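You operate a simulated robot arm through the tools that you are given. There is no shell and no other tool.

Carry out the task below with a simulated robot arm. There is one attempt and no reset: what you move stays moved.

Task
Swap the thin green shim under the yellow foot for the one that takes up the play.
Fine: foot nut loose first, tight after; lay the old shim beside the others; the display then names the size; the third shim stays. Drop, pinch and damage nothing, leave nothing switched on. Where these are worked on the way, their far stop is far enough and under half their travel is too little: foot nut.

The check looks at the end state, three seconds after you hand in, the way a careful person would. Anything else that was tipped, shoved, dropped, spilled or broken makes it a failure.

Robot
A 6-joint arm with a two-finger parallel gripper, fixed in place. Base frame: the origin is at the foot of the arm, x ahead of it, y to its left, z up; the work surface is at about z = 900. Units: mm, degrees, N and s.
With the tool pointing down near the work surface it reaches from about 240 to 660 mm from the base axis. Its first joint turns from -66.0 to 66.0 degrees. Payload 2.9 kg.
Tool frame: the origin (TCP) lies between the finger pads and is the grasp point; the fingertips stand 30 mm ahead of it; z points along the fingers, y is the line along which they close. Largest opening 110 mm; finger width 20, thickness 10; the body of the gripper, 48 by 112 mm, starts 55 mm behind the TCP.
Orientation is that of the tool frame in the base frame, as a unit quaternion [w, x, y, z]. With the fingers straight down and closing along the base's y, the tool's x points along the base's -x, its y along +y and its z along -z.

Tools
- The arm moves only by the tool nudge_tool. Its argument "deltas" is a list of rows, each a list of 7 numbers: the shift along the base's x, y, z in mm, then the turn, a rotation vector about the base's x, y, z in degrees, then the closure, from 0 (fully open) to 1 (shut). In form: [[dx, dy, dz, wx, wy, wz, hand], ...]. A call has 1 to 20 rows; each row shifts and turns the commanded pose from where the row before left it. Rows are played at 5 a second. More than 50 mm and 8.6 degrees between two rows, or a gripper value outside its range, and nothing of the call is played. Where a pose cannot be reached the arm comes as near as it can. A force on the tool above 50 N (or 10 N above the force at the start of the call, whichever is more), or a blocked arm, ends the call early, and 0.2 s more pass. The fingers move at their own pace (about 108 mm/s each) and stop on an object; they squeeze with about 28 N. The grip force told is the motor's: it shows also when the fingers shut on nothing. Time passes only in rows, and 0.2 s behind the last, so rows that do not move let the fingers close. The reply holds the time, the measured pose of the TCP, the force on the tool along the base axes, the opening and the grip force, in the units named above and with some noise, with the torque about the TCP (base axes, N m) and any sound that the robot's microphone picked up.
- Cameras (640 x 400 px; columns grow to the right, rows downward): "scene" is fixed at [72.7, 437.9, 1394.8]; the picture's right is [-0.75, -0.66, 0.00], its down [-0.41, 0.47, -0.78] and it looks along [0.52, -0.59, -0.63] (base axes); focal length 311 px, centre (320, 200). "wrist" rides on the gripper at [72, 17, -103] in the tool frame; the picture's right is [-0.23, 0.97, 0.00], its down [-0.76, -0.18, -0.62] and it looks along [-0.61, -0.14, 0.78] (tool axes); focal length 222 px, centre (320, 200). There is no depth. A picture from a camera that has moved, and an enlarged one, comes with that camera's place and axes in the base frame and with its lens. The place of the scene camera against the robot may be out by one fixed shift of up to 18 mm in any direction.
- snapshot(camera): a new picture of that camera. No time passes.
- close_up(camera, box): a new picture of the part [left, top, right, bottom] of that camera's present view, enlarged. No time passes.
- job_done(): hands the job in; it is judged then, once.

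Places have to be worked out from the pictures, the camera data and where the tool is seen. Open the gripper and draw the arm clear of the work before you hand the job in, unless the task says otherwise.

The tools are called after "Call:" as a command line: name --pt "numbers of a row" for each row, then --argument value for the rest, lists and objects as JSON in quotes. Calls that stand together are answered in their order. nudge_tool: Moves the arm, as the interface text tells. Its arguments: {"type":"object","properties":{"deltas":{"type":"array"}},"required":["deltas"]} The other tools are called the same way: snapshot (camera) takes a picture; close_up (camera, box) takes an enlarged picture of a part of a camera's view; job_done () hands the job in.

At the start:

```text
t: 0.0
position: [329.1, 224.5, 1193.6]
tool_rot: [0.0, 0.0, 1.0, 0.0]
wrist_force: [-0.5, 0.6, 0.0]
ft_torque: [0.01, 0.0, -0.01]
finger_gap: 109.9
finger_force: 0.1
```

scene: 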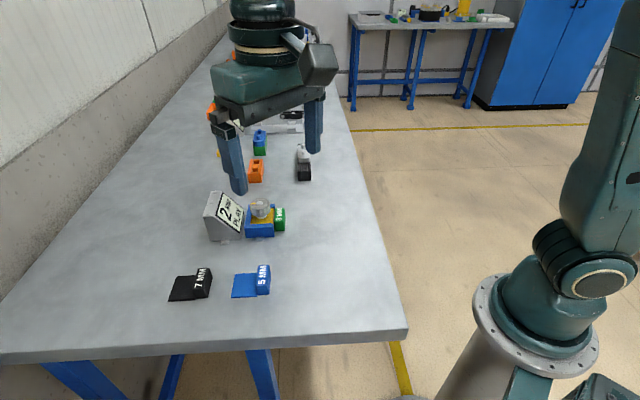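
wrist: 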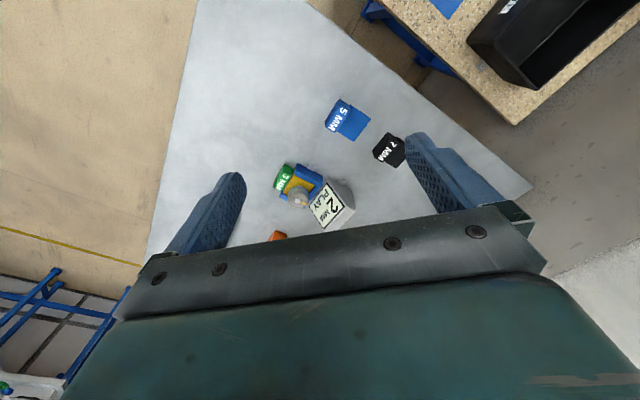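

I'll start with enlarged pictures to read the display, the shim labels and the foot's layout.

Call:
close_up --camera "scene" --box '[160, 170, 320, 310]'

Call:
close_up --camera "wrist" --box '[240, 80, 420, 250]'

Call:
close_up --camera "scene" --box '[200, 90, 340, 190]'

```text
2.86 times, centred on (240, 240) of scene
camera zoom: at [72.7, 437.9, 1394.8], right [-0.75, -0.66, 0.0], down [-0.41, 0.47, -0.78], along [0.52, -0.59, -0.63], focal length 889 px, centre (549, 86)
```

zoom: 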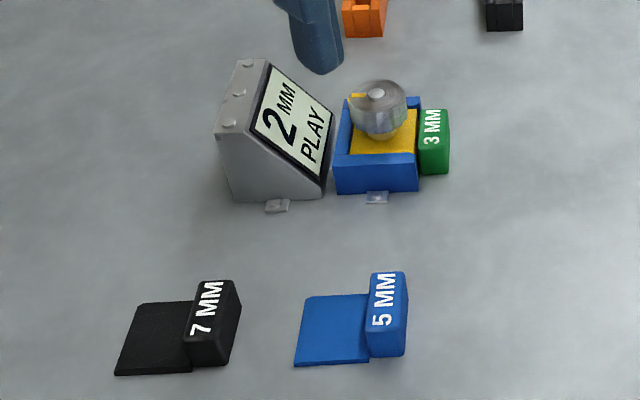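

```text
2.35 times, centred on (330, 165) of wrist
camera zoom: at [255.9, 240.7, 1297.9], right [0.23, 0.97, 0.0], down [0.76, -0.18, 0.62], along [0.61, -0.14, -0.78], focal length 523 px, centre (296, 282)
```

zoom: 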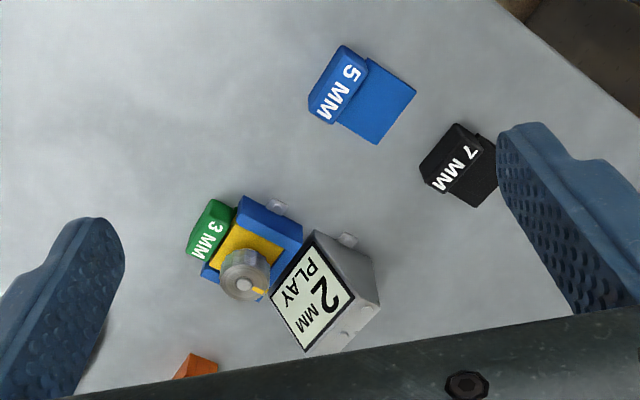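

```text
4.00 times, centred on (270, 140) of scene
camera zoom: at [72.7, 437.9, 1394.8], right [-0.75, -0.66, 0.0], down [-0.41, 0.47, -0.78], along [0.52, -0.59, -0.63], focal length 1244 px, centre (520, 440)
```

zoom: 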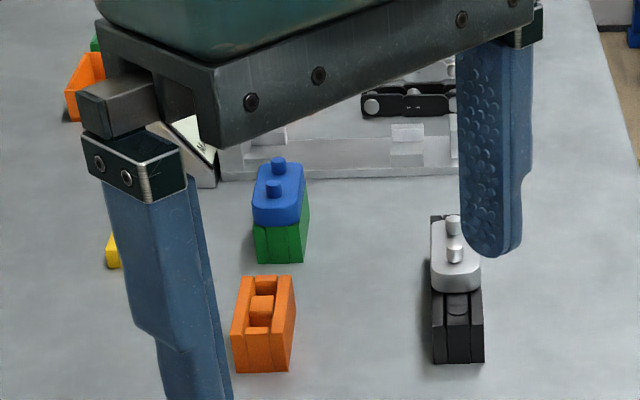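

The display reads "2 mm play" with the 3 mm shim in. The nut looks to be near (508,138), with the loose shims around (382,244) and (458,316). I'll move in closer to look, staying well above everything.

Call:
nudge_tool --pt "5 -14 -25 0 0 0 0" --pt "5 -14 -25 0 0 0 0" --pt "5 -14 -25 0 0 0 0" --pt "5 -14 -25 0 0 0 0" --pt "0 0 0 0 0 0 0"

Call:
snapshot --camera "wrist"

Call:
close_up --camera "wrist" --box '[240, 130, 400, 230]'

Call:
close_up --camera "scene" --box '[200, 180, 300, 245]'

```text
t: 1.2
position: [348.8, 167.8, 1095.2]
tool_rot: [0.001, 0.001, 1.0, 0.0]
wrist_force: [0.5, -0.3, 0.0]
ft_torque: [0.01, 0.02, -0.01]
finger_gap: 110.0
finger_force: 0.0
```

```text
taken
camera wrist: at [275.6, 184.1, 1198.5], right [0.23, 0.97, 0.0], down [0.76, -0.18, 0.62], along [0.61, -0.14, -0.78], focal length 222 px, centre (320, 200)
```

wrist: 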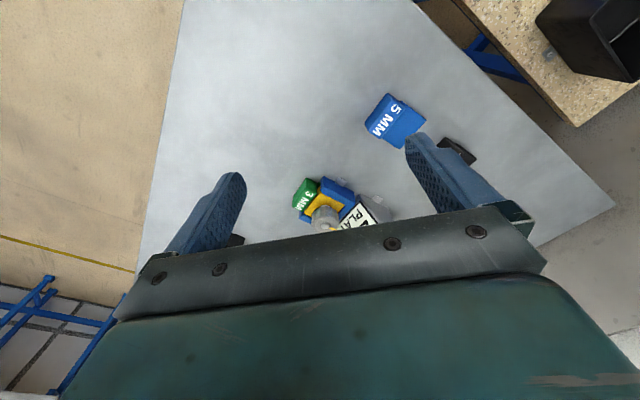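

```text
4.00 times, centred on (320, 180) of wrist
camera zoom: at [275.6, 184.1, 1198.5], right [0.23, 0.97, 0.0], down [0.76, -0.18, 0.62], along [0.61, -0.14, -0.78], focal length 888 px, centre (320, 280)
```

zoom: 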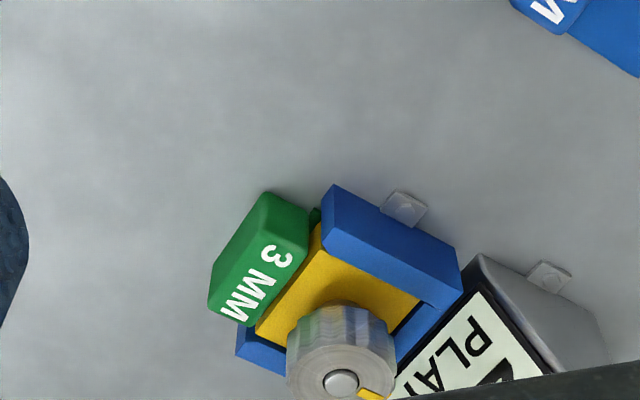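

```text
6.15 times, centred on (250, 212) of scene
camera zoom: at [72.7, 437.9, 1394.8], right [-0.75, -0.66, 0.0], down [-0.41, 0.47, -0.78], along [0.52, -0.59, -0.63], focal length 1915 px, centre (751, 123)
```

zoom: 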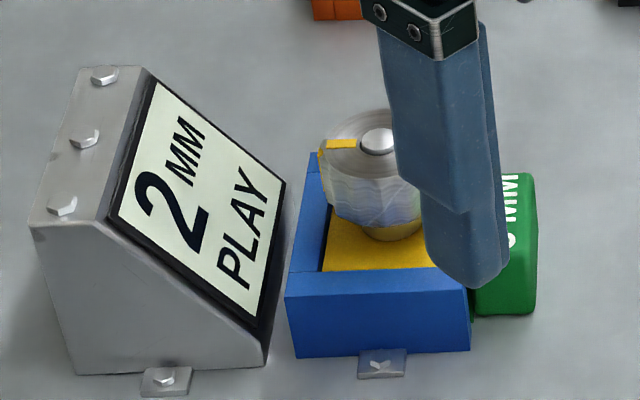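

The nut top triangulates to about (518,136,953), and the fixture's slot axis runs about 46° from base x. I'll yaw the tool about 46° and move back to look along the slot.

Call:
nudge_tool --pt "8 -18 -7 0 0 7.75 0" --pt "8 -18 -7 0 0 7.75 0" --pt "8 -18 -7 0 0 7.75 0" --pt "8 -18 -7 0 0 7.75 0" --pt "7 -18 -8 0 0 7.75 0" --pt "7 -18 -8 0 0 7.75 0" --pt "0 0 0 0 0 0 0"

Call:
snapshot --camera "wrist"

Call:
close_up --camera "wrist" --box '[240, 100, 400, 200]'

Call:
close_up --camera "scene" --box '[200, 180, 300, 245]'

```text
t: 2.8
position: [396.0, 61.3, 1049.8]
tool_rot: [0.0, -0.395, 0.919, 0.0]
wrist_force: [-0.1, -0.2, -0.5]
ft_torque: [0.01, 0.02, 0.0]
finger_gap: 110.3
finger_force: 0.0
```

```text
taken
camera wrist: at [332.8, 19.7, 1153.0], right [-0.55, 0.83, 0.0], down [0.65, 0.43, 0.62], along [0.52, 0.34, -0.78], focal length 222 px, centre (320, 200)
```

wrist: 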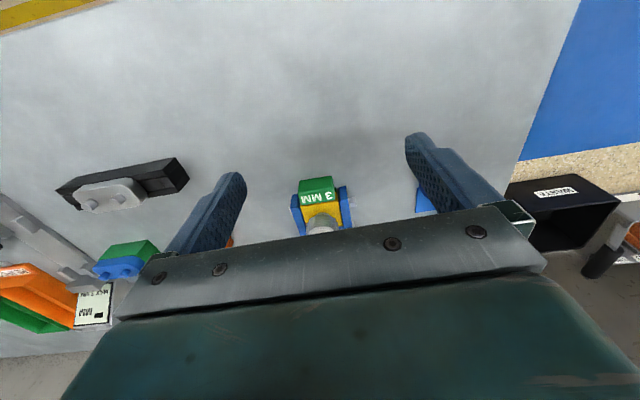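

```text
4.00 times, centred on (320, 150) of wrist
camera zoom: at [332.8, 19.7, 1153.0], right [-0.55, 0.83, 0.0], down [0.65, 0.43, 0.62], along [0.52, 0.34, -0.78], focal length 888 px, centre (320, 400)
```

zoom: 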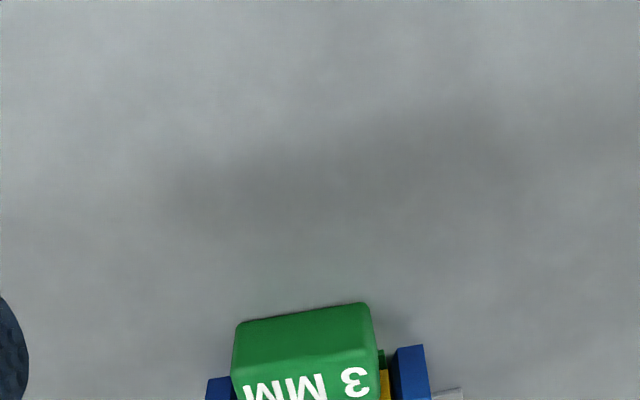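

```text
6.15 times, centred on (250, 212) of scene
camera zoom: at [72.7, 437.9, 1394.8], right [-0.75, -0.66, 0.0], down [-0.41, 0.47, -0.78], along [0.52, -0.59, -0.63], focal length 1915 px, centre (751, 123)
```

zoom: 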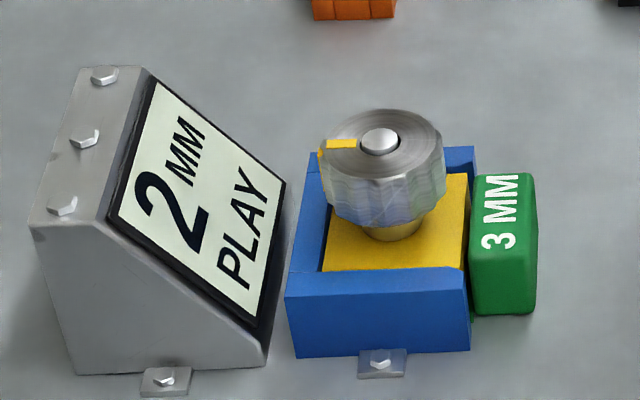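

The fixture sits too low in this view, against the gripper's edge. I'll shift forward over it and up a little to get a top view.

Call:
nudge_tool --pt "22 22 10 0 0 0 0" --pt "22 22 10 0 0 0 0" --pt "22 22 10 0 0 0 0" --pt "0 0 0 0 0 0 0"

Call:
snapshot --camera "wrist"

Call:
close_up --camera "wrist" --box '[240, 100, 400, 220]'

```text
t: 3.8
position: [458.4, 126.0, 1079.6]
tool_rot: [0.0, -0.395, 0.919, 0.0]
wrist_force: [-0.4, -0.8, -0.3]
ft_torque: [-0.02, 0.03, 0.0]
finger_gap: 110.1
finger_force: 0.1
```

```text
taken
camera wrist: at [397.1, 83.7, 1182.2], right [-0.55, 0.83, 0.0], down [0.65, 0.43, 0.62], along [0.52, 0.34, -0.78], focal length 222 px, centre (320, 200)
```

wrist: 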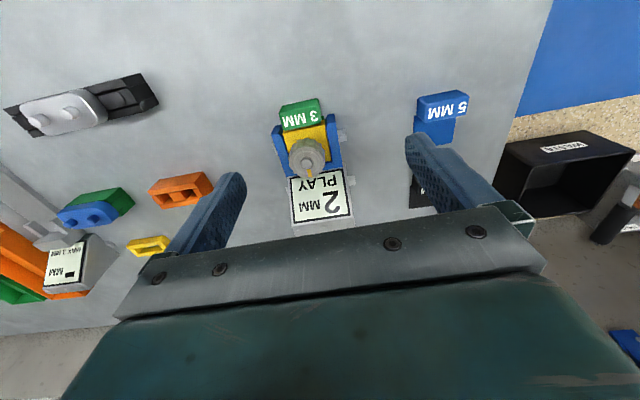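

```text
3.33 times, centred on (320, 160) of wrist
camera zoom: at [397.1, 83.7, 1182.2], right [-0.55, 0.83, 0.0], down [0.65, 0.43, 0.62], along [0.52, 0.34, -0.78], focal length 740 px, centre (320, 333)
```

zoom: 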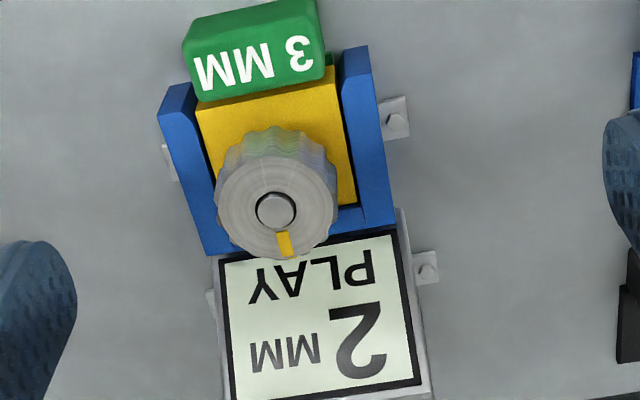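

The nut top is at about (506,139,966) and the nut is about 40 mm across, agreeing across three views. The green handle centre is near (479,112). I'll go above the nut with the fingers part-closed to about 60 mm and check the alignment.

Call:
nudge_tool --pt "24 6.5 0 0 0 0 0.3" --pt "23.6 6.5 0 0 0 0 0.45" --pt "0 0 -30 0 0 0 0.45" --pt "0 0 0 0 0 0 0.45"

Call:
snapshot --camera "wrist"

Call:
close_up --camera "wrist" --box '[240, 80, 400, 220]'

Call:
close_up --camera "scene" --box '[180, 150, 320, 250]'

```text
t: 4.8
position: [510.6, 138.2, 1050.0]
tool_rot: [0.0, -0.394, 0.919, 0.0]
wrist_force: [0.5, -0.2, 0.0]
ft_torque: [0.02, 0.01, -0.03]
finger_gap: 60.7
finger_force: 0.1
```

```text
taken
camera wrist: at [448.4, 97.0, 1154.4], right [-0.55, 0.84, 0.0], down [0.65, 0.43, 0.62], along [0.52, 0.34, -0.78], focal length 222 px, centre (320, 200)
```

wrist: 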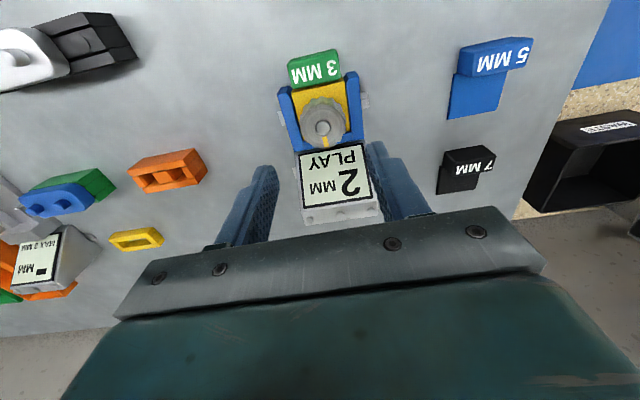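

```text
2.86 times, centred on (320, 150) of wrist
camera zoom: at [448.4, 97.0, 1154.4], right [-0.55, 0.84, 0.0], down [0.65, 0.43, 0.62], along [0.52, 0.34, -0.78], focal length 635 px, centre (320, 343)
```

zoom: 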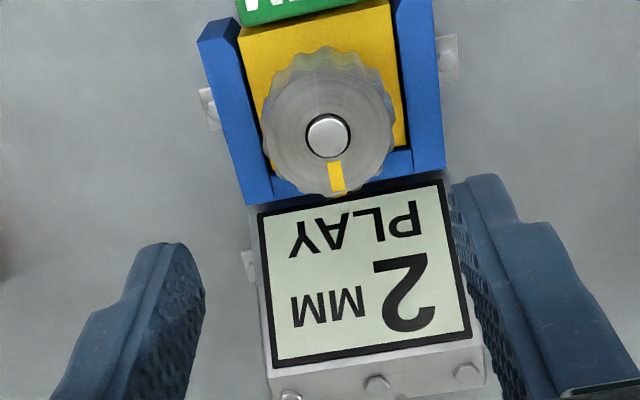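

```text
4.00 times, centred on (250, 200) of scene
camera zoom: at [72.7, 437.9, 1394.8], right [-0.75, -0.66, 0.0], down [-0.41, 0.47, -0.78], along [0.52, -0.59, -0.63], focal length 1244 px, centre (600, 200)
```

zoom: 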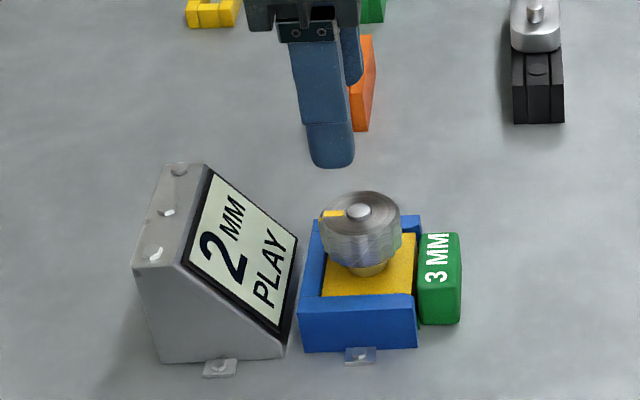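

The measured pose carries about 2 mm of noise, so I'm tracking the commanded pose. The nut sits about 4 mm back from the tool axis. I'll correct for that and descend partway, then check again before putting the fingers around the nut.

Call:
nudge_tool --pt "-3.7 0.7 -20 0 0 0 0.45" --pt "0 0 -20 0 0 0 0.45" --pt "0 0 -15 0 0 0 0.45" --pt "0 0 0 0 0 0 0.45"

Call:
snapshot --camera "wrist"

Call:
close_up --camera "wrist" --box '[240, 80, 400, 220]'

Call:
close_up --camera "scene" --box '[180, 150, 320, 250]'

```text
t: 5.8
position: [505.1, 141.0, 996.0]
tool_rot: [0.0, -0.395, 0.919, 0.0]
wrist_force: [1.0, 0.6, 1.2]
ft_torque: [-0.05, 0.01, -0.01]
finger_gap: 60.7
finger_force: 0.2
```

```text
taken
camera wrist: at [442.1, 99.8, 1099.5], right [-0.55, 0.84, 0.0], down [0.65, 0.43, 0.62], along [0.52, 0.34, -0.78], focal length 222 px, centre (320, 200)
```

wrist: 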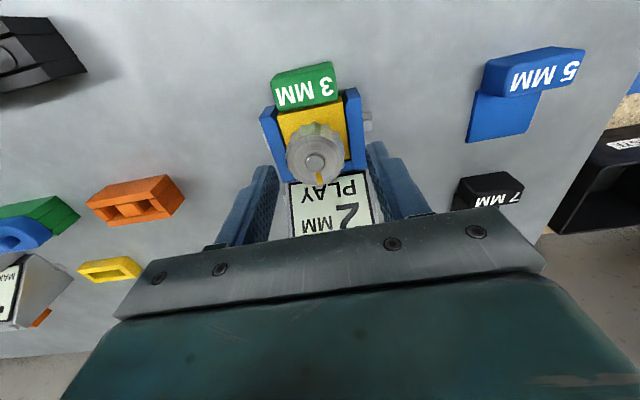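

```text
2.86 times, centred on (320, 150) of wrist
camera zoom: at [442.1, 99.8, 1099.5], right [-0.55, 0.84, 0.0], down [0.65, 0.43, 0.62], along [0.52, 0.34, -0.78], focal length 635 px, centre (320, 343)
```

zoom: 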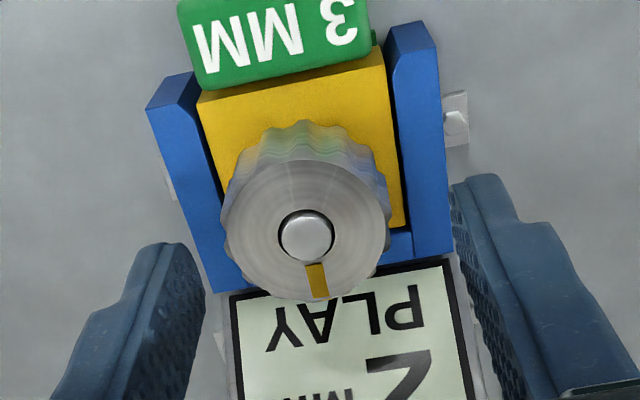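

```text
4.00 times, centred on (250, 200) of scene
camera zoom: at [72.7, 437.9, 1394.8], right [-0.75, -0.66, 0.0], down [-0.41, 0.47, -0.78], along [0.52, -0.59, -0.63], focal length 1244 px, centre (600, 200)
```

zoom: 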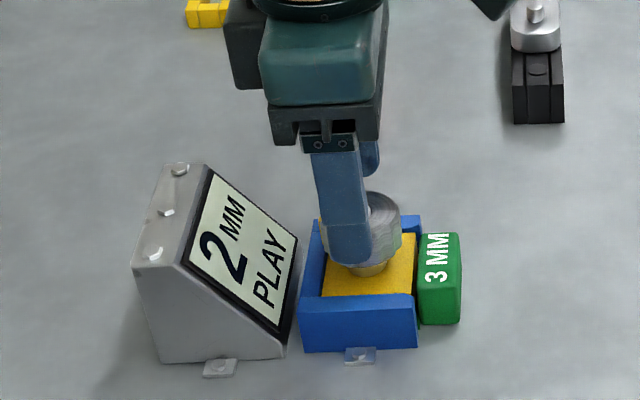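

The nut is 2–3 mm to the left of the tool axis in this view and matches it along the slot. I'll make a small correction, descend until the fingertips are at about z 940, and take a picture before closing.

Call:
nudge_tool --pt "1.2 -1.8 -10 0 0 0 0.45" --pt "0 0 -14 0 0 0 0.45" --pt "0 0 0 0 0 0 0.45"

Call:
close_up --camera "wrist" --box '[240, 80, 400, 220]'

Call:
close_up --camera "scene" --box '[200, 180, 300, 245]'

```text
t: 6.6
position: [507.5, 138.5, 970.6]
tool_rot: [0.0, -0.395, 0.919, 0.0]
wrist_force: [0.0, 0.1, -0.4]
ft_torque: [0.02, 0.0, 0.02]
finger_gap: 60.4
finger_force: 0.0
```

```text
2.86 times, centred on (320, 150) of wrist
camera zoom: at [443.9, 96.8, 1075.3], right [-0.55, 0.84, 0.0], down [0.65, 0.43, 0.62], along [0.52, 0.34, -0.78], focal length 635 px, centre (320, 343)
```

zoom: 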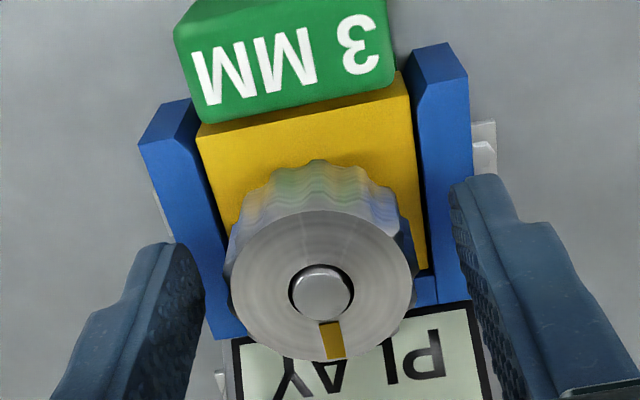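

```text
6.15 times, centred on (250, 212) of scene
camera zoom: at [72.7, 437.9, 1394.8], right [-0.75, -0.66, 0.0], down [-0.41, 0.47, -0.78], along [0.52, -0.59, -0.63], focal length 1915 px, centre (751, 123)
```

zoom: 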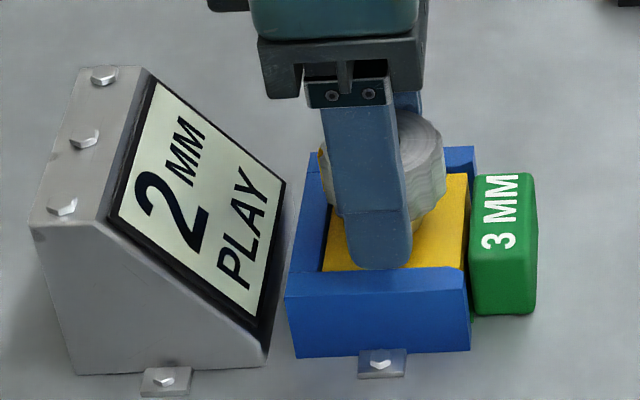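

The nut is now centred to within about 1.5 mm, and the fingertips are above the foot and walls. I'll close on the nut.

Call:
nudge_tool --pt "-1 -1 0 0 0 0 0.5" --pt "0 0 0 0 0 0 0.6" --pt "0 0 0 0 0 0 0.75" --pt "0 0 0 0 0 0 0.75"

Call:
close_up --camera "wrist" --box '[240, 80, 400, 220]'

```text
t: 7.6
position: [505.2, 137.8, 971.2]
tool_rot: [0.0, -0.395, 0.919, 0.0]
wrist_force: [0.6, 0.5, -1.6]
ft_torque: [0.09, -0.15, 0.01]
finger_gap: 41.2
finger_force: 44.7
```

```text
2.86 times, centred on (320, 150) of wrist
camera zoom: at [442.7, 95.6, 1074.8], right [-0.55, 0.84, 0.0], down [0.65, 0.43, 0.62], along [0.52, 0.34, -0.78], focal length 635 px, centre (320, 343)
```

zoom: 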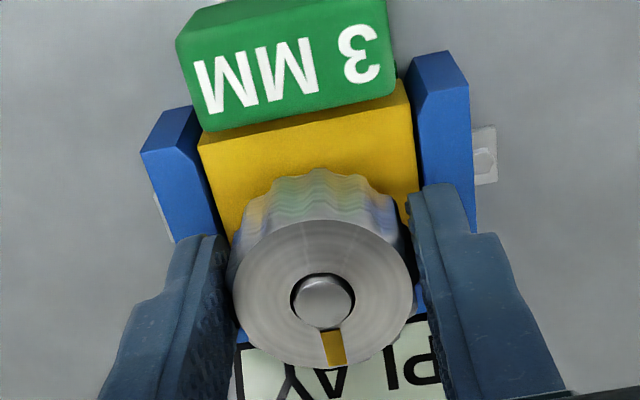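

The grip is good: 41 mm opening and little side force. I'll try a small counter-clockwise turn, the usual loosening direction, and read the torque.

Call:
nudge_tool --pt "0 0 0 0 0 4 0.8" --pt "0 0 0 0 0 4 0.8" --pt "0 0 0 0 0 4 0.8" --pt "0 0 0 0 0 0 0.8"

Call:
close_up --camera "wrist" --box '[240, 80, 400, 220]'

Call:
close_up --camera "scene" --box '[200, 180, 300, 245]'

```text
t: 8.6
position: [505.3, 137.2, 970.2]
tool_rot: [0.002, -0.489, 0.872, -0.001]
wrist_force: [8.9, 0.1, 0.6]
ft_torque: [-0.46, 0.17, -0.01]
finger_gap: 41.4
finger_force: 44.9
```

```text
2.86 times, centred on (320, 150) of wrist
camera zoom: at [452.6, 83.2, 1074.2], right [-0.71, 0.7, 0.0], down [0.55, 0.56, 0.63], along [0.44, 0.44, -0.78], focal length 635 px, centre (320, 343)
```

zoom: 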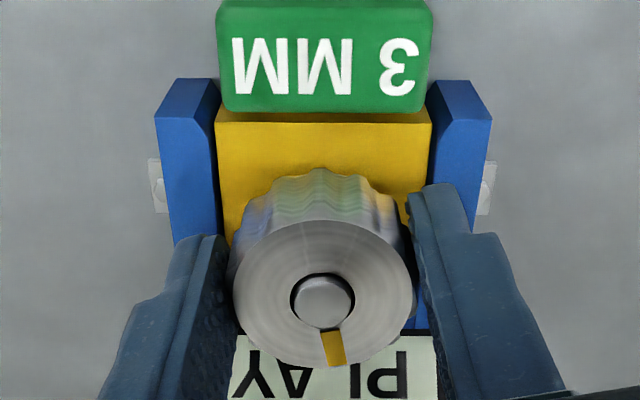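

```text
6.15 times, centred on (250, 212) of scene
camera zoom: at [72.9, 437.9, 1394.7], right [-0.75, -0.66, 0.0], down [-0.41, 0.47, -0.78], along [0.52, -0.59, -0.63], focal length 1915 px, centre (751, 123)
```

zoom: 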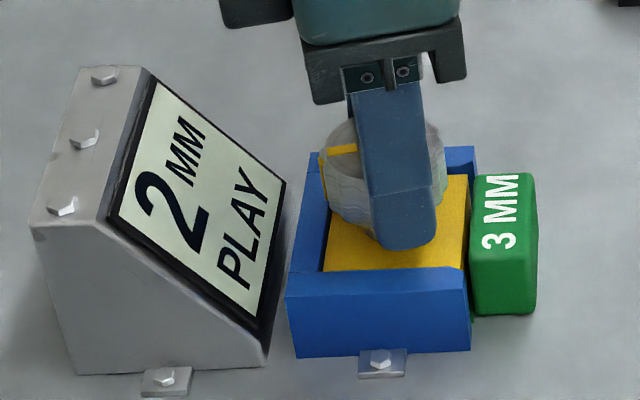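

The nut turns along with the fingers. An 8.9 N side force in +x suggests the nut axis is slightly further out, so I'll ease +1 mm in x and keep turning.

Call:
nudge_tool --pt "1 0 0 0 0 5 0.8" --pt "0 0 0 0 0 6 0.8" --pt "0 0 0 0 0 6 0.8" --pt "0 0 0 0 0 0 0.8"

Call:
close_up --camera "scene" --box '[200, 180, 300, 245]'

```text
t: 9.6
position: [506.9, 137.2, 970.4]
tool_rot: [0.0, -0.611, 0.791, -0.001]
wrist_force: [6.2, -13.8, -1.8]
ft_torque: [0.31, -0.25, -0.02]
finger_gap: 41.3
finger_force: 44.9
```

```text
6.15 times, centred on (250, 212) of scene
camera zoom: at [72.9, 437.5, 1394.9], right [-0.75, -0.66, 0.0], down [-0.41, 0.47, -0.78], along [0.52, -0.59, -0.63], focal length 1915 px, centre (751, 123)
```

zoom: 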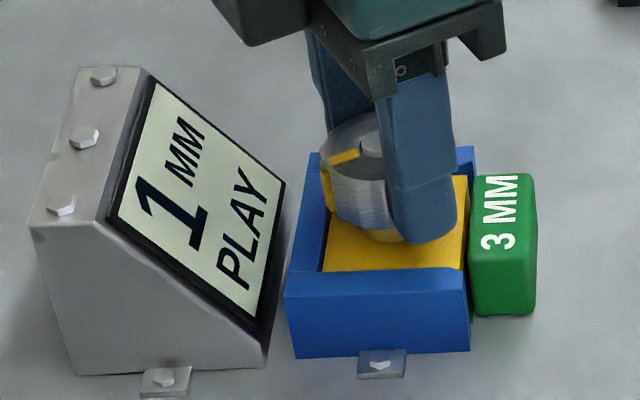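

After about 29° the display changed from 2 to 1 mm play. I'll relieve the side force with a small shift toward (+x, −y) and turn a bit more, watching the display and torque to make sure of the direction.

Call:
nudge_tool --pt "0.5 -1 0 0 0 4 0.8" --pt "0.3 -0.7 0 0 0 5 0.8" --pt "0 0 0 0 0 5 0.8" --pt "0 0 0 0 0 0 0.8"

Call:
close_up --camera "scene" --box '[200, 180, 300, 245]'

Call:
close_up --camera "wrist" --box '[240, 80, 400, 220]'

```text
t: 10.6
position: [507.2, 136.8, 970.5]
tool_rot: [0.001, -0.705, 0.709, 0.001]
wrist_force: [7.8, 4.0, -0.6]
ft_torque: [-0.2, 0.08, -0.02]
finger_gap: 41.4
finger_force: 44.8
```

```text
6.15 times, centred on (250, 212) of scene
camera zoom: at [72.9, 438.0, 1394.7], right [-0.75, -0.66, 0.0], down [-0.41, 0.47, -0.78], along [0.52, -0.59, -0.63], focal length 1915 px, centre (751, 123)
```

zoom: 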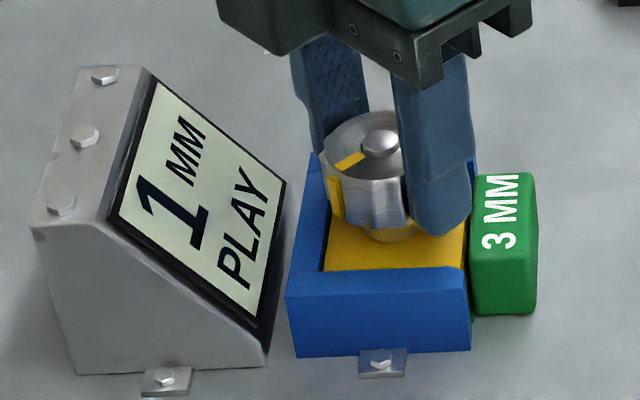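

```text
2.86 times, centred on (320, 150) of wrist
camera zoom: at [489.0, 63.3, 1074.0], right [-0.97, 0.23, 0.0], down [0.18, 0.76, 0.62], along [0.15, 0.61, -0.78], focal length 635 px, centre (320, 343)
```

zoom: 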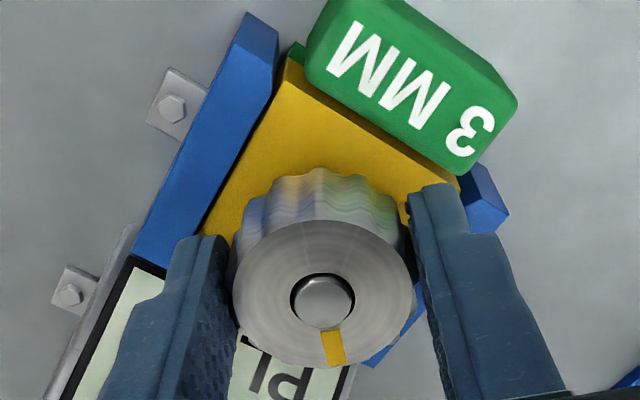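

The yaw is now 90°, with the nut turned 43° counter-clockwise and play dropping, so I can't yet tell which way is "loose". I'll turn back to the start angle, then slightly past it, to see whether the start was a stop.

Call:
nudge_tool --pt "0 0 0 0 0 -7 0.8" --pt "0 0 0 0 0 -7 0.8" --pt "0 0 0 0 0 -7 0.8" --pt "0 0 0 0 0 -7 0.8" --pt "0 0 0 0 0 -7 0.8" --pt "0 0 0 0 0 -8 0.8" --pt "0 0 0 0 0 0 0.8"

Call:
close_up --camera "scene" --box '[200, 180, 300, 245]'

Call:
close_up --camera "wrist" --box '[240, 80, 400, 220]'

```text
t: 12.2
position: [504.5, 137.0, 971.4]
tool_rot: [-0.002, -0.395, 0.919, 0.001]
wrist_force: [-10.0, 19.1, -4.3]
ft_torque: [-0.22, 0.6, 0.26]
finger_gap: 41.5
finger_force: 45.0
```

```text
6.15 times, centred on (250, 212) of scene
camera zoom: at [72.5, 438.4, 1394.6], right [-0.75, -0.66, 0.0], down [-0.41, 0.47, -0.78], along [0.52, -0.59, -0.62], focal length 1915 px, centre (751, 123)
```

zoom: 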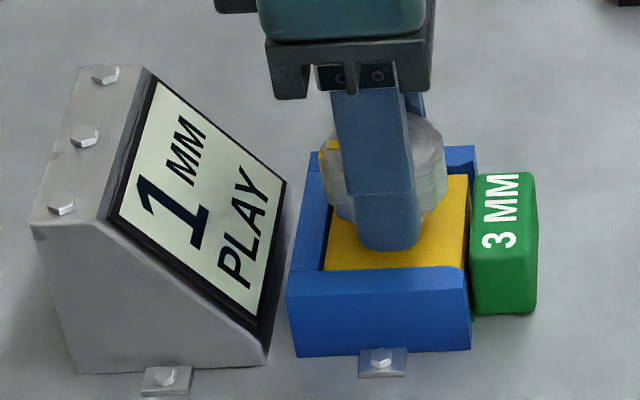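

```text
2.86 times, centred on (320, 150) of wrist
camera zoom: at [443.1, 95.3, 1074.4], right [-0.55, 0.83, 0.0], down [0.65, 0.43, 0.62], along [0.52, 0.34, -0.78], focal length 635 px, centre (320, 343)
```

zoom: 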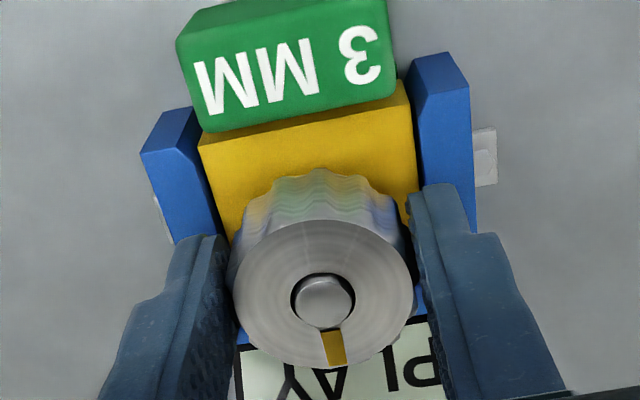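

Back at the start angle a z torque of 0.26 N·m has appeared, where it was about 0.02 before, which hints at a stop. I'll press 3° further clockwise to confirm.

Call:
nudge_tool --pt "-0.5 1 0 0 0 -1.5 0.8" --pt "0 0 0 0 0 -1.5 0.8" --pt "0 0 0 0 0 0 0.8"

Call:
close_up --camera "wrist" --box '[240, 80, 400, 220]'

```text
t: 13.0
position: [504.2, 136.8, 971.2]
tool_rot: [-0.002, -0.37, 0.929, 0.0]
wrist_force: [-17.5, 5.0, -3.0]
ft_torque: [0.13, 0.59, 0.6]
finger_gap: 41.5
finger_force: 44.8
```

```text
2.86 times, centred on (320, 150) of wrist
camera zoom: at [440.2, 98.5, 1074.8], right [-0.5, 0.86, 0.0], down [0.68, 0.4, 0.62], along [0.54, 0.31, -0.78], focal length 635 px, centre (320, 343)
```

zoom: 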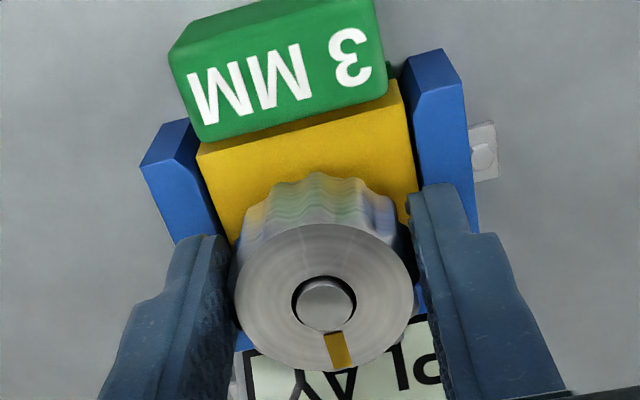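

The torque climbed to 0.6 N·m, so the start was the tight stop and counter-clockwise loosens. I'll now turn counter-clockwise in stages toward the far stop.

Call:
nudge_tool --pt "0 0 0 0 0 7 0.8" --pt "0 0 0 0 0 7 0.8" --pt "0.2 -0.3 0 0 0 7 0.8" --pt "0.2 -0.3 0 0 0 7 0.8" --pt "0.1 -0.4 0 0 0 7 0.8" --pt "0 0 0 0 0 7 0.8" --pt "0 0 0 0 0 5 0.8" --pt "0 0 0 0 0 0 0.8"

Call:
close_up --camera "wrist" --box '[240, 80, 400, 220]'

Call:
close_up --camera "scene" --box '[200, 180, 300, 245]'

```text
t: 14.8
position: [505.9, 134.3, 972.5]
tool_rot: [0.0, 0.711, -0.703, 0.001]
wrist_force: [-6.4, 5.5, -7.7]
ft_torque: [0.54, 0.14, 0.05]
finger_gap: 41.5
finger_force: 45.2
```

```text
2.86 times, centred on (320, 150) of wrist
camera zoom: at [490.2, 62.2, 1075.4], right [-0.98, 0.22, 0.0], down [0.17, 0.76, 0.62], along [0.14, 0.61, -0.78], focal length 635 px, centre (320, 343)
```

zoom: 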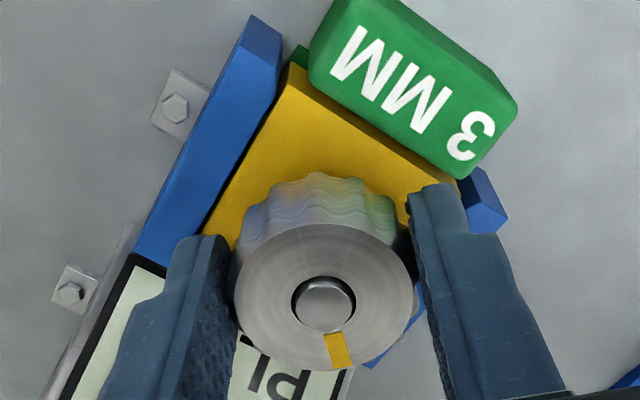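

```text
6.15 times, centred on (250, 212) of scene
camera zoom: at [72.7, 438.0, 1394.7], right [-0.75, -0.66, 0.0], down [-0.41, 0.47, -0.78], along [0.52, -0.59, -0.62], focal length 1915 px, centre (751, 123)
```

zoom: 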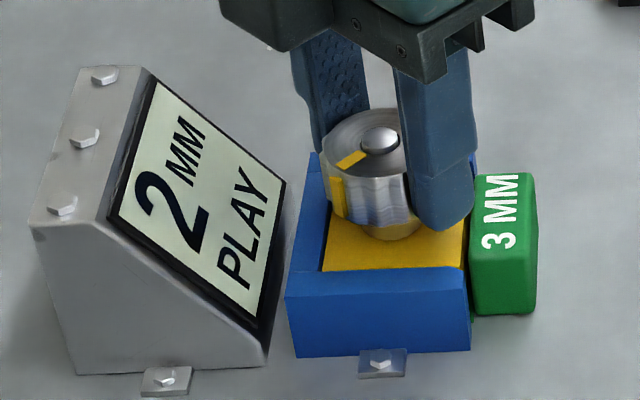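

At the same angle the display is back to 2, so it just varies slightly with load on the foot. I'll continue counter-clockwise to look for the far stop.

Call:
nudge_tool --pt "0 0 0 0 0 7 0.8" --pt "0 0 0 0 0 7 0.8" --pt "0 0 0 0 0 7 0.8" --pt "0 0 0 0 0 7 0.8" --pt "0 0 0 0 0 7 0.8" --pt "0 0 0 0 0 0 0.8"

Call:
close_up --camera "wrist" --box '[240, 80, 400, 220]'

Call:
close_up --camera "scene" --box '[200, 180, 300, 245]'

```text
t: 16.2
position: [508.7, 136.8, 972.0]
tool_rot: [-0.003, 0.889, -0.457, 0.003]
wrist_force: [22.3, 7.0, -0.2]
ft_torque: [0.44, 0.29, -0.02]
finger_gap: 41.4
finger_force: 44.6
```

```text
2.86 times, centred on (320, 150) of wrist
camera zoom: at [536.1, 66.5, 1075.7], right [-0.92, -0.38, -0.01], down [-0.3, 0.72, 0.62], along [-0.23, 0.58, -0.78], focal length 635 px, centre (320, 343)
```

zoom: 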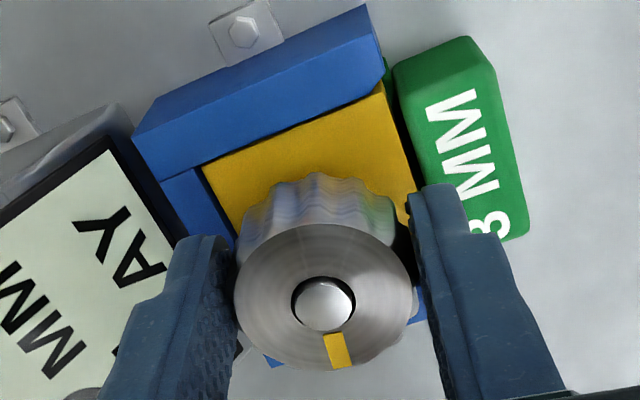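

```text
6.15 times, centred on (250, 212) of scene
camera zoom: at [73.3, 438.1, 1394.7], right [-0.75, -0.66, 0.0], down [-0.41, 0.47, -0.78], along [0.52, -0.59, -0.63], focal length 1915 px, centre (751, 123)
```

zoom: 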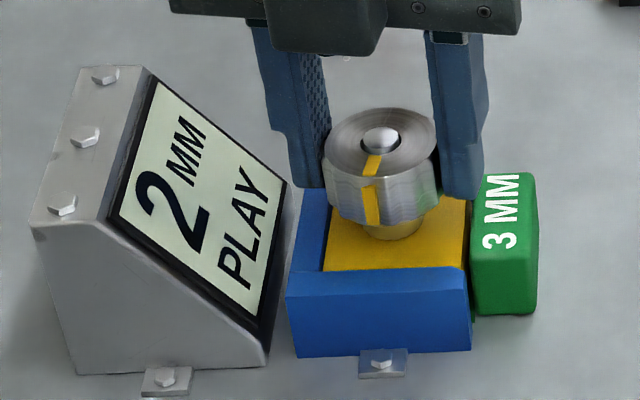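

It has turned about 80° with low torque so far. I'll ease +1.5 mm in x to relieve the 22 N side load and continue.

Call:
nudge_tool --pt "1.5 0.5 0 0 0 6 0.8" --pt "0.5 0 0 0 0 6 0.8" --pt "0 0 0 0 0 6 0.8" --pt "0 0 0 0 0 6 0.8" --pt "0 0 0 0 0 0 0.8"

Call:
close_up --camera "wrist" --box '[240, 80, 400, 220]'

Call:
close_up --camera "scene" --box '[200, 180, 300, 245]'

```text
t: 17.4
position: [508.8, 138.0, 968.8]
tool_rot: [0.0, 0.965, -0.263, 0.001]
wrist_force: [11.8, 10.2, 7.3]
ft_torque: [-0.39, -1.33, -0.03]
finger_gap: 41.5
finger_force: 45.2
```

```text
2.86 times, centred on (320, 150) of wrist
camera zoom: at [563.1, 85.2, 1074.3], right [-0.69, -0.73, 0.0], down [-0.57, 0.54, 0.62], along [-0.45, 0.43, -0.78], focal length 635 px, centre (320, 343)
```

zoom: 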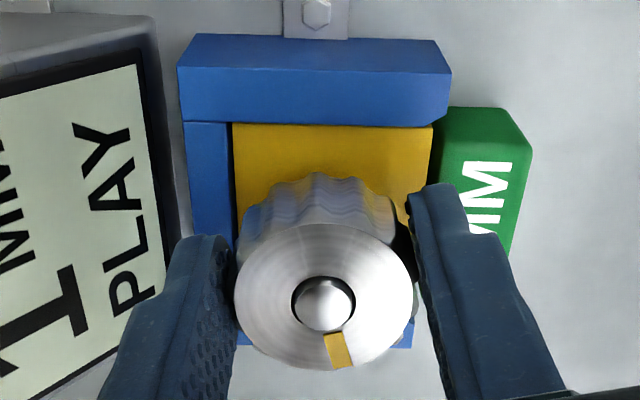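

```text
6.15 times, centred on (250, 212) of scene
camera zoom: at [72.8, 438.1, 1394.7], right [-0.75, -0.66, 0.0], down [-0.41, 0.47, -0.78], along [0.52, -0.59, -0.62], focal length 1915 px, centre (751, 123)
```

zoom: 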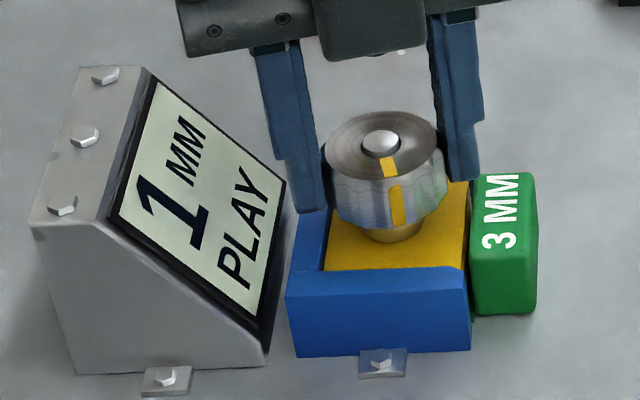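

About 106° turned and still free; the play reading follows my vertical push (pressing down gives 1, lifting gives 2). I'll keep going.

Call:
nudge_tool --pt "1 0.7 0.3 0 0 6 0.8" --pt "0 0 0 0 0 6 0.8" --pt "0 0 0 0 0 6 0.8" --pt "0 0 0 0 0 6 0.8" --pt "0 0 0 0 0 0 0.8"

Call:
close_up --camera "wrist" --box '[240, 80, 400, 220]'

Call:
close_up --camera "scene" --box '[200, 180, 300, 245]'

```text
t: 18.6
position: [510.9, 139.1, 971.4]
tool_rot: [-0.001, 0.998, -0.055, 0.0]
wrist_force: [12.5, 22.5, -8.7]
ft_torque: [0.52, -0.09, -0.06]
finger_gap: 41.7
finger_force: 45.2
```

```text
2.86 times, centred on (320, 150) of wrist
camera zoom: at [580.0, 113.1, 1074.1], right [-0.33, -0.94, 0.0], down [-0.74, 0.26, 0.62], along [-0.59, 0.21, -0.78], focal length 635 px, centre (320, 343)
```

zoom: 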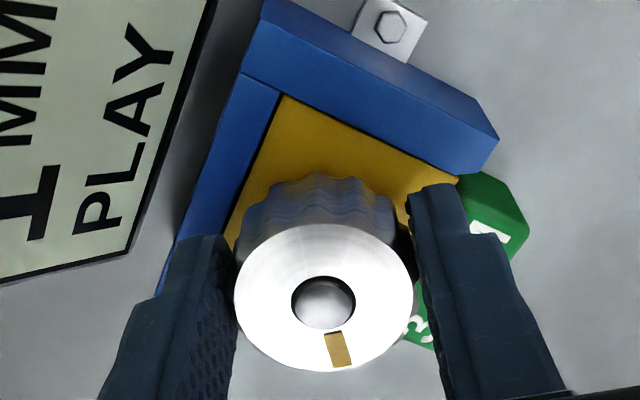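

```text
6.15 times, centred on (250, 212) of scene
camera zoom: at [73.1, 438.5, 1394.5], right [-0.75, -0.66, 0.0], down [-0.41, 0.47, -0.78], along [0.52, -0.59, -0.62], focal length 1915 px, centre (751, 123)
```

zoom: 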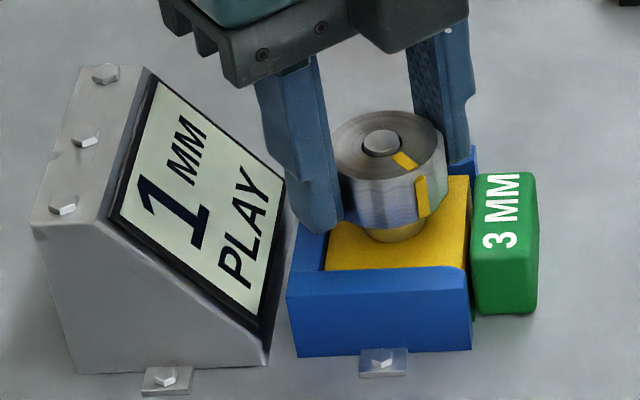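

130° turned and still free. I'll ease toward the side force and continue.

Call:
nudge_tool --pt "0.7 1.5 0 0 0 6 0.8" --pt "0 0.3 0 0 0 6 0.8" --pt "0 0 0 0 0 6 0.8" --pt "0 0 0 0 0 0 0.8"

Call:
close_up --camera "wrist" --box '[240, 80, 400, 220]'

Call:
snapshot --camera "scene"

```text
t: 19.4
position: [510.6, 140.6, 970.7]
tool_rot: [0.002, 0.998, 0.069, -0.003]
wrist_force: [3.4, -7.5, -0.7]
ft_torque: [-0.14, 0.09, 0.0]
finger_gap: 41.5
finger_force: 44.8
out of reach, approached as far as the arm can: row 3
stopped in row 4: the force on the tool passed its limit at 63 N (the readings are from after the stop); the commanded pose is now the measured one
```

```text
2.86 times, centred on (320, 150) of wrist
camera zoom: at [584.7, 132.3, 1074.0], right [-0.09, -1.0, 0.0], down [-0.77, 0.08, 0.63], along [-0.63, 0.06, -0.78], focal length 635 px, centre (320, 343)
```

zoom: 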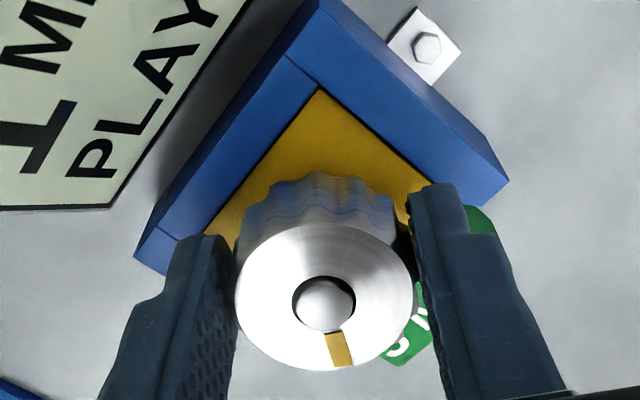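

```text
taken
```

scene: 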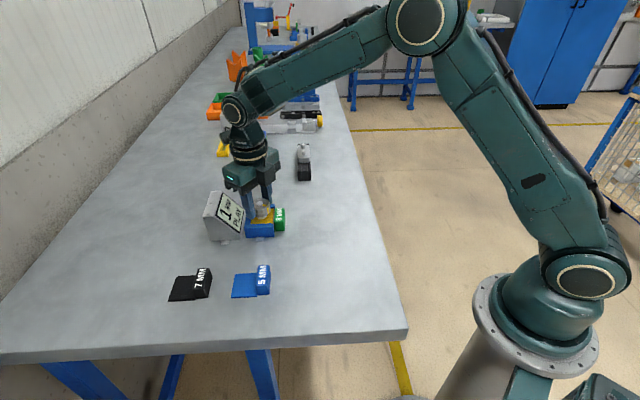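

The wrist has reached its joint limit after about 144° of nut turn. I'll open, raise, rotate back by about 128° and regrasp to continue.

Call:
nudge_tool --pt "0 0 0 0 0 0 0.45" --pt "0 0 0 0 0 0 0.45" --pt "0 0 15 0 0 0 0.45" --pt "0 0 20 0 0 0 0.45" --pt "0 0 0 0 0 0 0.45"

Call:
close_up --camera "scene" --box '[200, 180, 300, 245]'

Call:
close_up --camera "wrist" --box '[240, 80, 400, 220]'

```text
t: 20.6
position: [510.0, 140.6, 1006.5]
tool_rot: [0.0, 0.998, 0.07, -0.004]
wrist_force: [-0.1, 0.0, 0.8]
ft_torque: [-0.02, 0.02, 0.03]
finger_gap: 60.6
finger_force: 0.1
```

```text
6.15 times, centred on (250, 212) of scene
camera zoom: at [72.7, 437.9, 1394.8], right [-0.75, -0.66, 0.0], down [-0.41, 0.47, -0.78], along [0.52, -0.59, -0.63], focal length 1915 px, centre (751, 123)
```

zoom: 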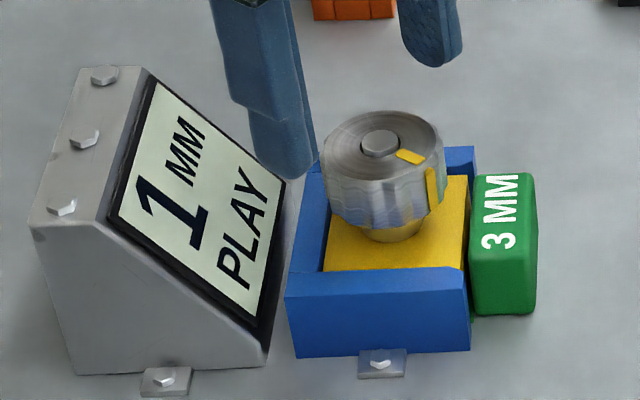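

```text
2.86 times, centred on (320, 150) of wrist
camera zoom: at [584.5, 133.9, 1110.1], right [-0.09, -1.0, 0.0], down [-0.77, 0.07, 0.63], along [-0.63, 0.05, -0.78], focal length 635 px, centre (320, 343)
```

zoom: 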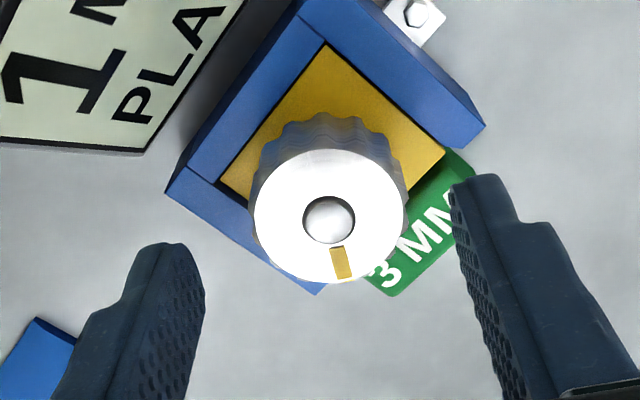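

Released cleanly; combining both grips puts the nut axis at about (507.2,139.8). I'll recentre there and rotate back about 128° above the nut.

Call:
nudge_tool --pt "-3.4 -0.8 0 0 0 -8 0.45" --pt "0 0 0 0 0 -8 0.45" --pt "0 0 0 0 0 -8 0.45" --pt "0 0 0 0 0 -8 0.45" --pt "0 0 0 0 0 -8 0.45" --pt "0 0 0 0 0 -8 0.45" --pt "0 0 0 0 0 -8 0.45" --pt "0 0 0 0 0 -8 0.45" --pt "0 0 0 0 0 -8 0.45" --pt "0 0 0 0 0 -8 0.45" --pt "0 0 0 0 0 -8 0.45" --pt "0 0 0 0 0 -8 0.45" --pt "0 0 0 0 0 -8 0.45" --pt "0 0 0 0 0 -8 0.45" --pt "0 0 0 0 0 -8 0.45" --pt "0 0 0 0 0 -8 0.45" --pt "0 0 0 0 0 0 0.45"

Call:
close_up --camera "wrist" --box '[240, 80, 400, 220]'

```text
t: 24.2
position: [507.2, 140.7, 1007.0]
tool_rot: [0.002, -0.499, 0.866, 0.003]
wrist_force: [0.3, -0.5, -0.1]
ft_torque: [-0.01, -0.01, -0.01]
finger_gap: 60.7
finger_force: 0.1
```

```text
2.86 times, centred on (320, 150) of wrist
camera zoom: at [455.1, 84.6, 1109.7], right [-0.73, 0.69, 0.0], down [0.53, 0.57, 0.63], along [0.43, 0.46, -0.78], focal length 635 px, centre (320, 343)
```

zoom: 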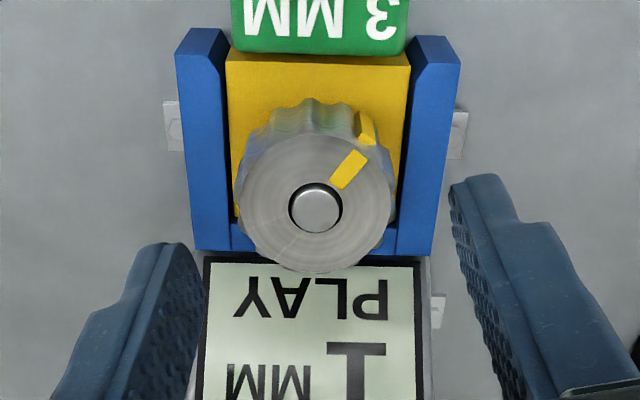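

The fingers are centred over the nut again. I'll descend, grip and continue counter-clockwise.

Call:
nudge_tool --pt "0 0 -18 0 0 0 0.45" --pt "0 0 -18 0 0 0 0.45" --pt "0 0 0 0 0 0 0.5" --pt "0 0 0 0 0 0 0.6" --pt "0 0 0 0 0 0 0.8" --pt "0 0 0 0 0 0 0.8" --pt "0 0 0 0 0 6 0.8" --pt "0 0 0 0 0 6 0.8" --pt "0 0 0 0 0 6 0.8" --pt "0 0 0 0 0 0 0.8"

Call:
close_up --camera "wrist" --box '[240, 80, 400, 220]'

Call:
close_up --camera "scene" --box '[200, 180, 300, 245]'

```text
t: 26.4
position: [507.7, 140.8, 969.9]
tool_rot: [0.003, -0.629, 0.777, 0.003]
wrist_force: [6.8, -11.6, -0.6]
ft_torque: [0.57, -0.38, 0.02]
finger_gap: 41.4
finger_force: 45.2
```

```text
2.86 times, centred on (320, 150) of wrist
camera zoom: at [475.0, 71.3, 1073.1], right [-0.9, 0.43, 0.0], down [0.33, 0.7, 0.63], along [0.27, 0.57, -0.78], focal length 635 px, centre (320, 343)
```

zoom: 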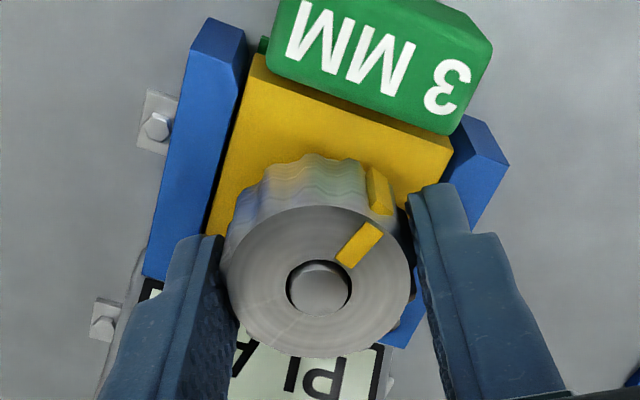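

```text
6.15 times, centred on (250, 212) of scene
camera zoom: at [72.9, 437.5, 1394.9], right [-0.75, -0.66, 0.0], down [-0.41, 0.47, -0.78], along [0.52, -0.59, -0.63], focal length 1915 px, centre (751, 123)
```

zoom: 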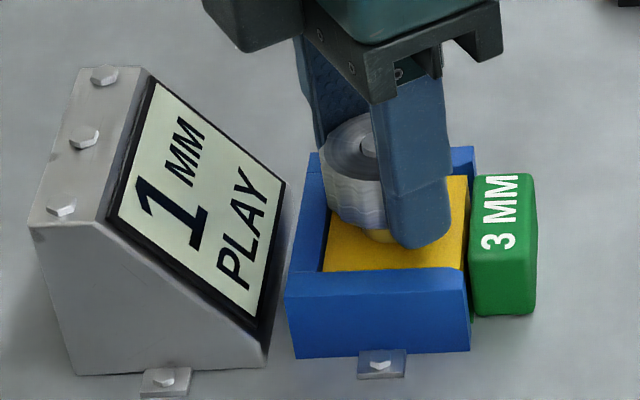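

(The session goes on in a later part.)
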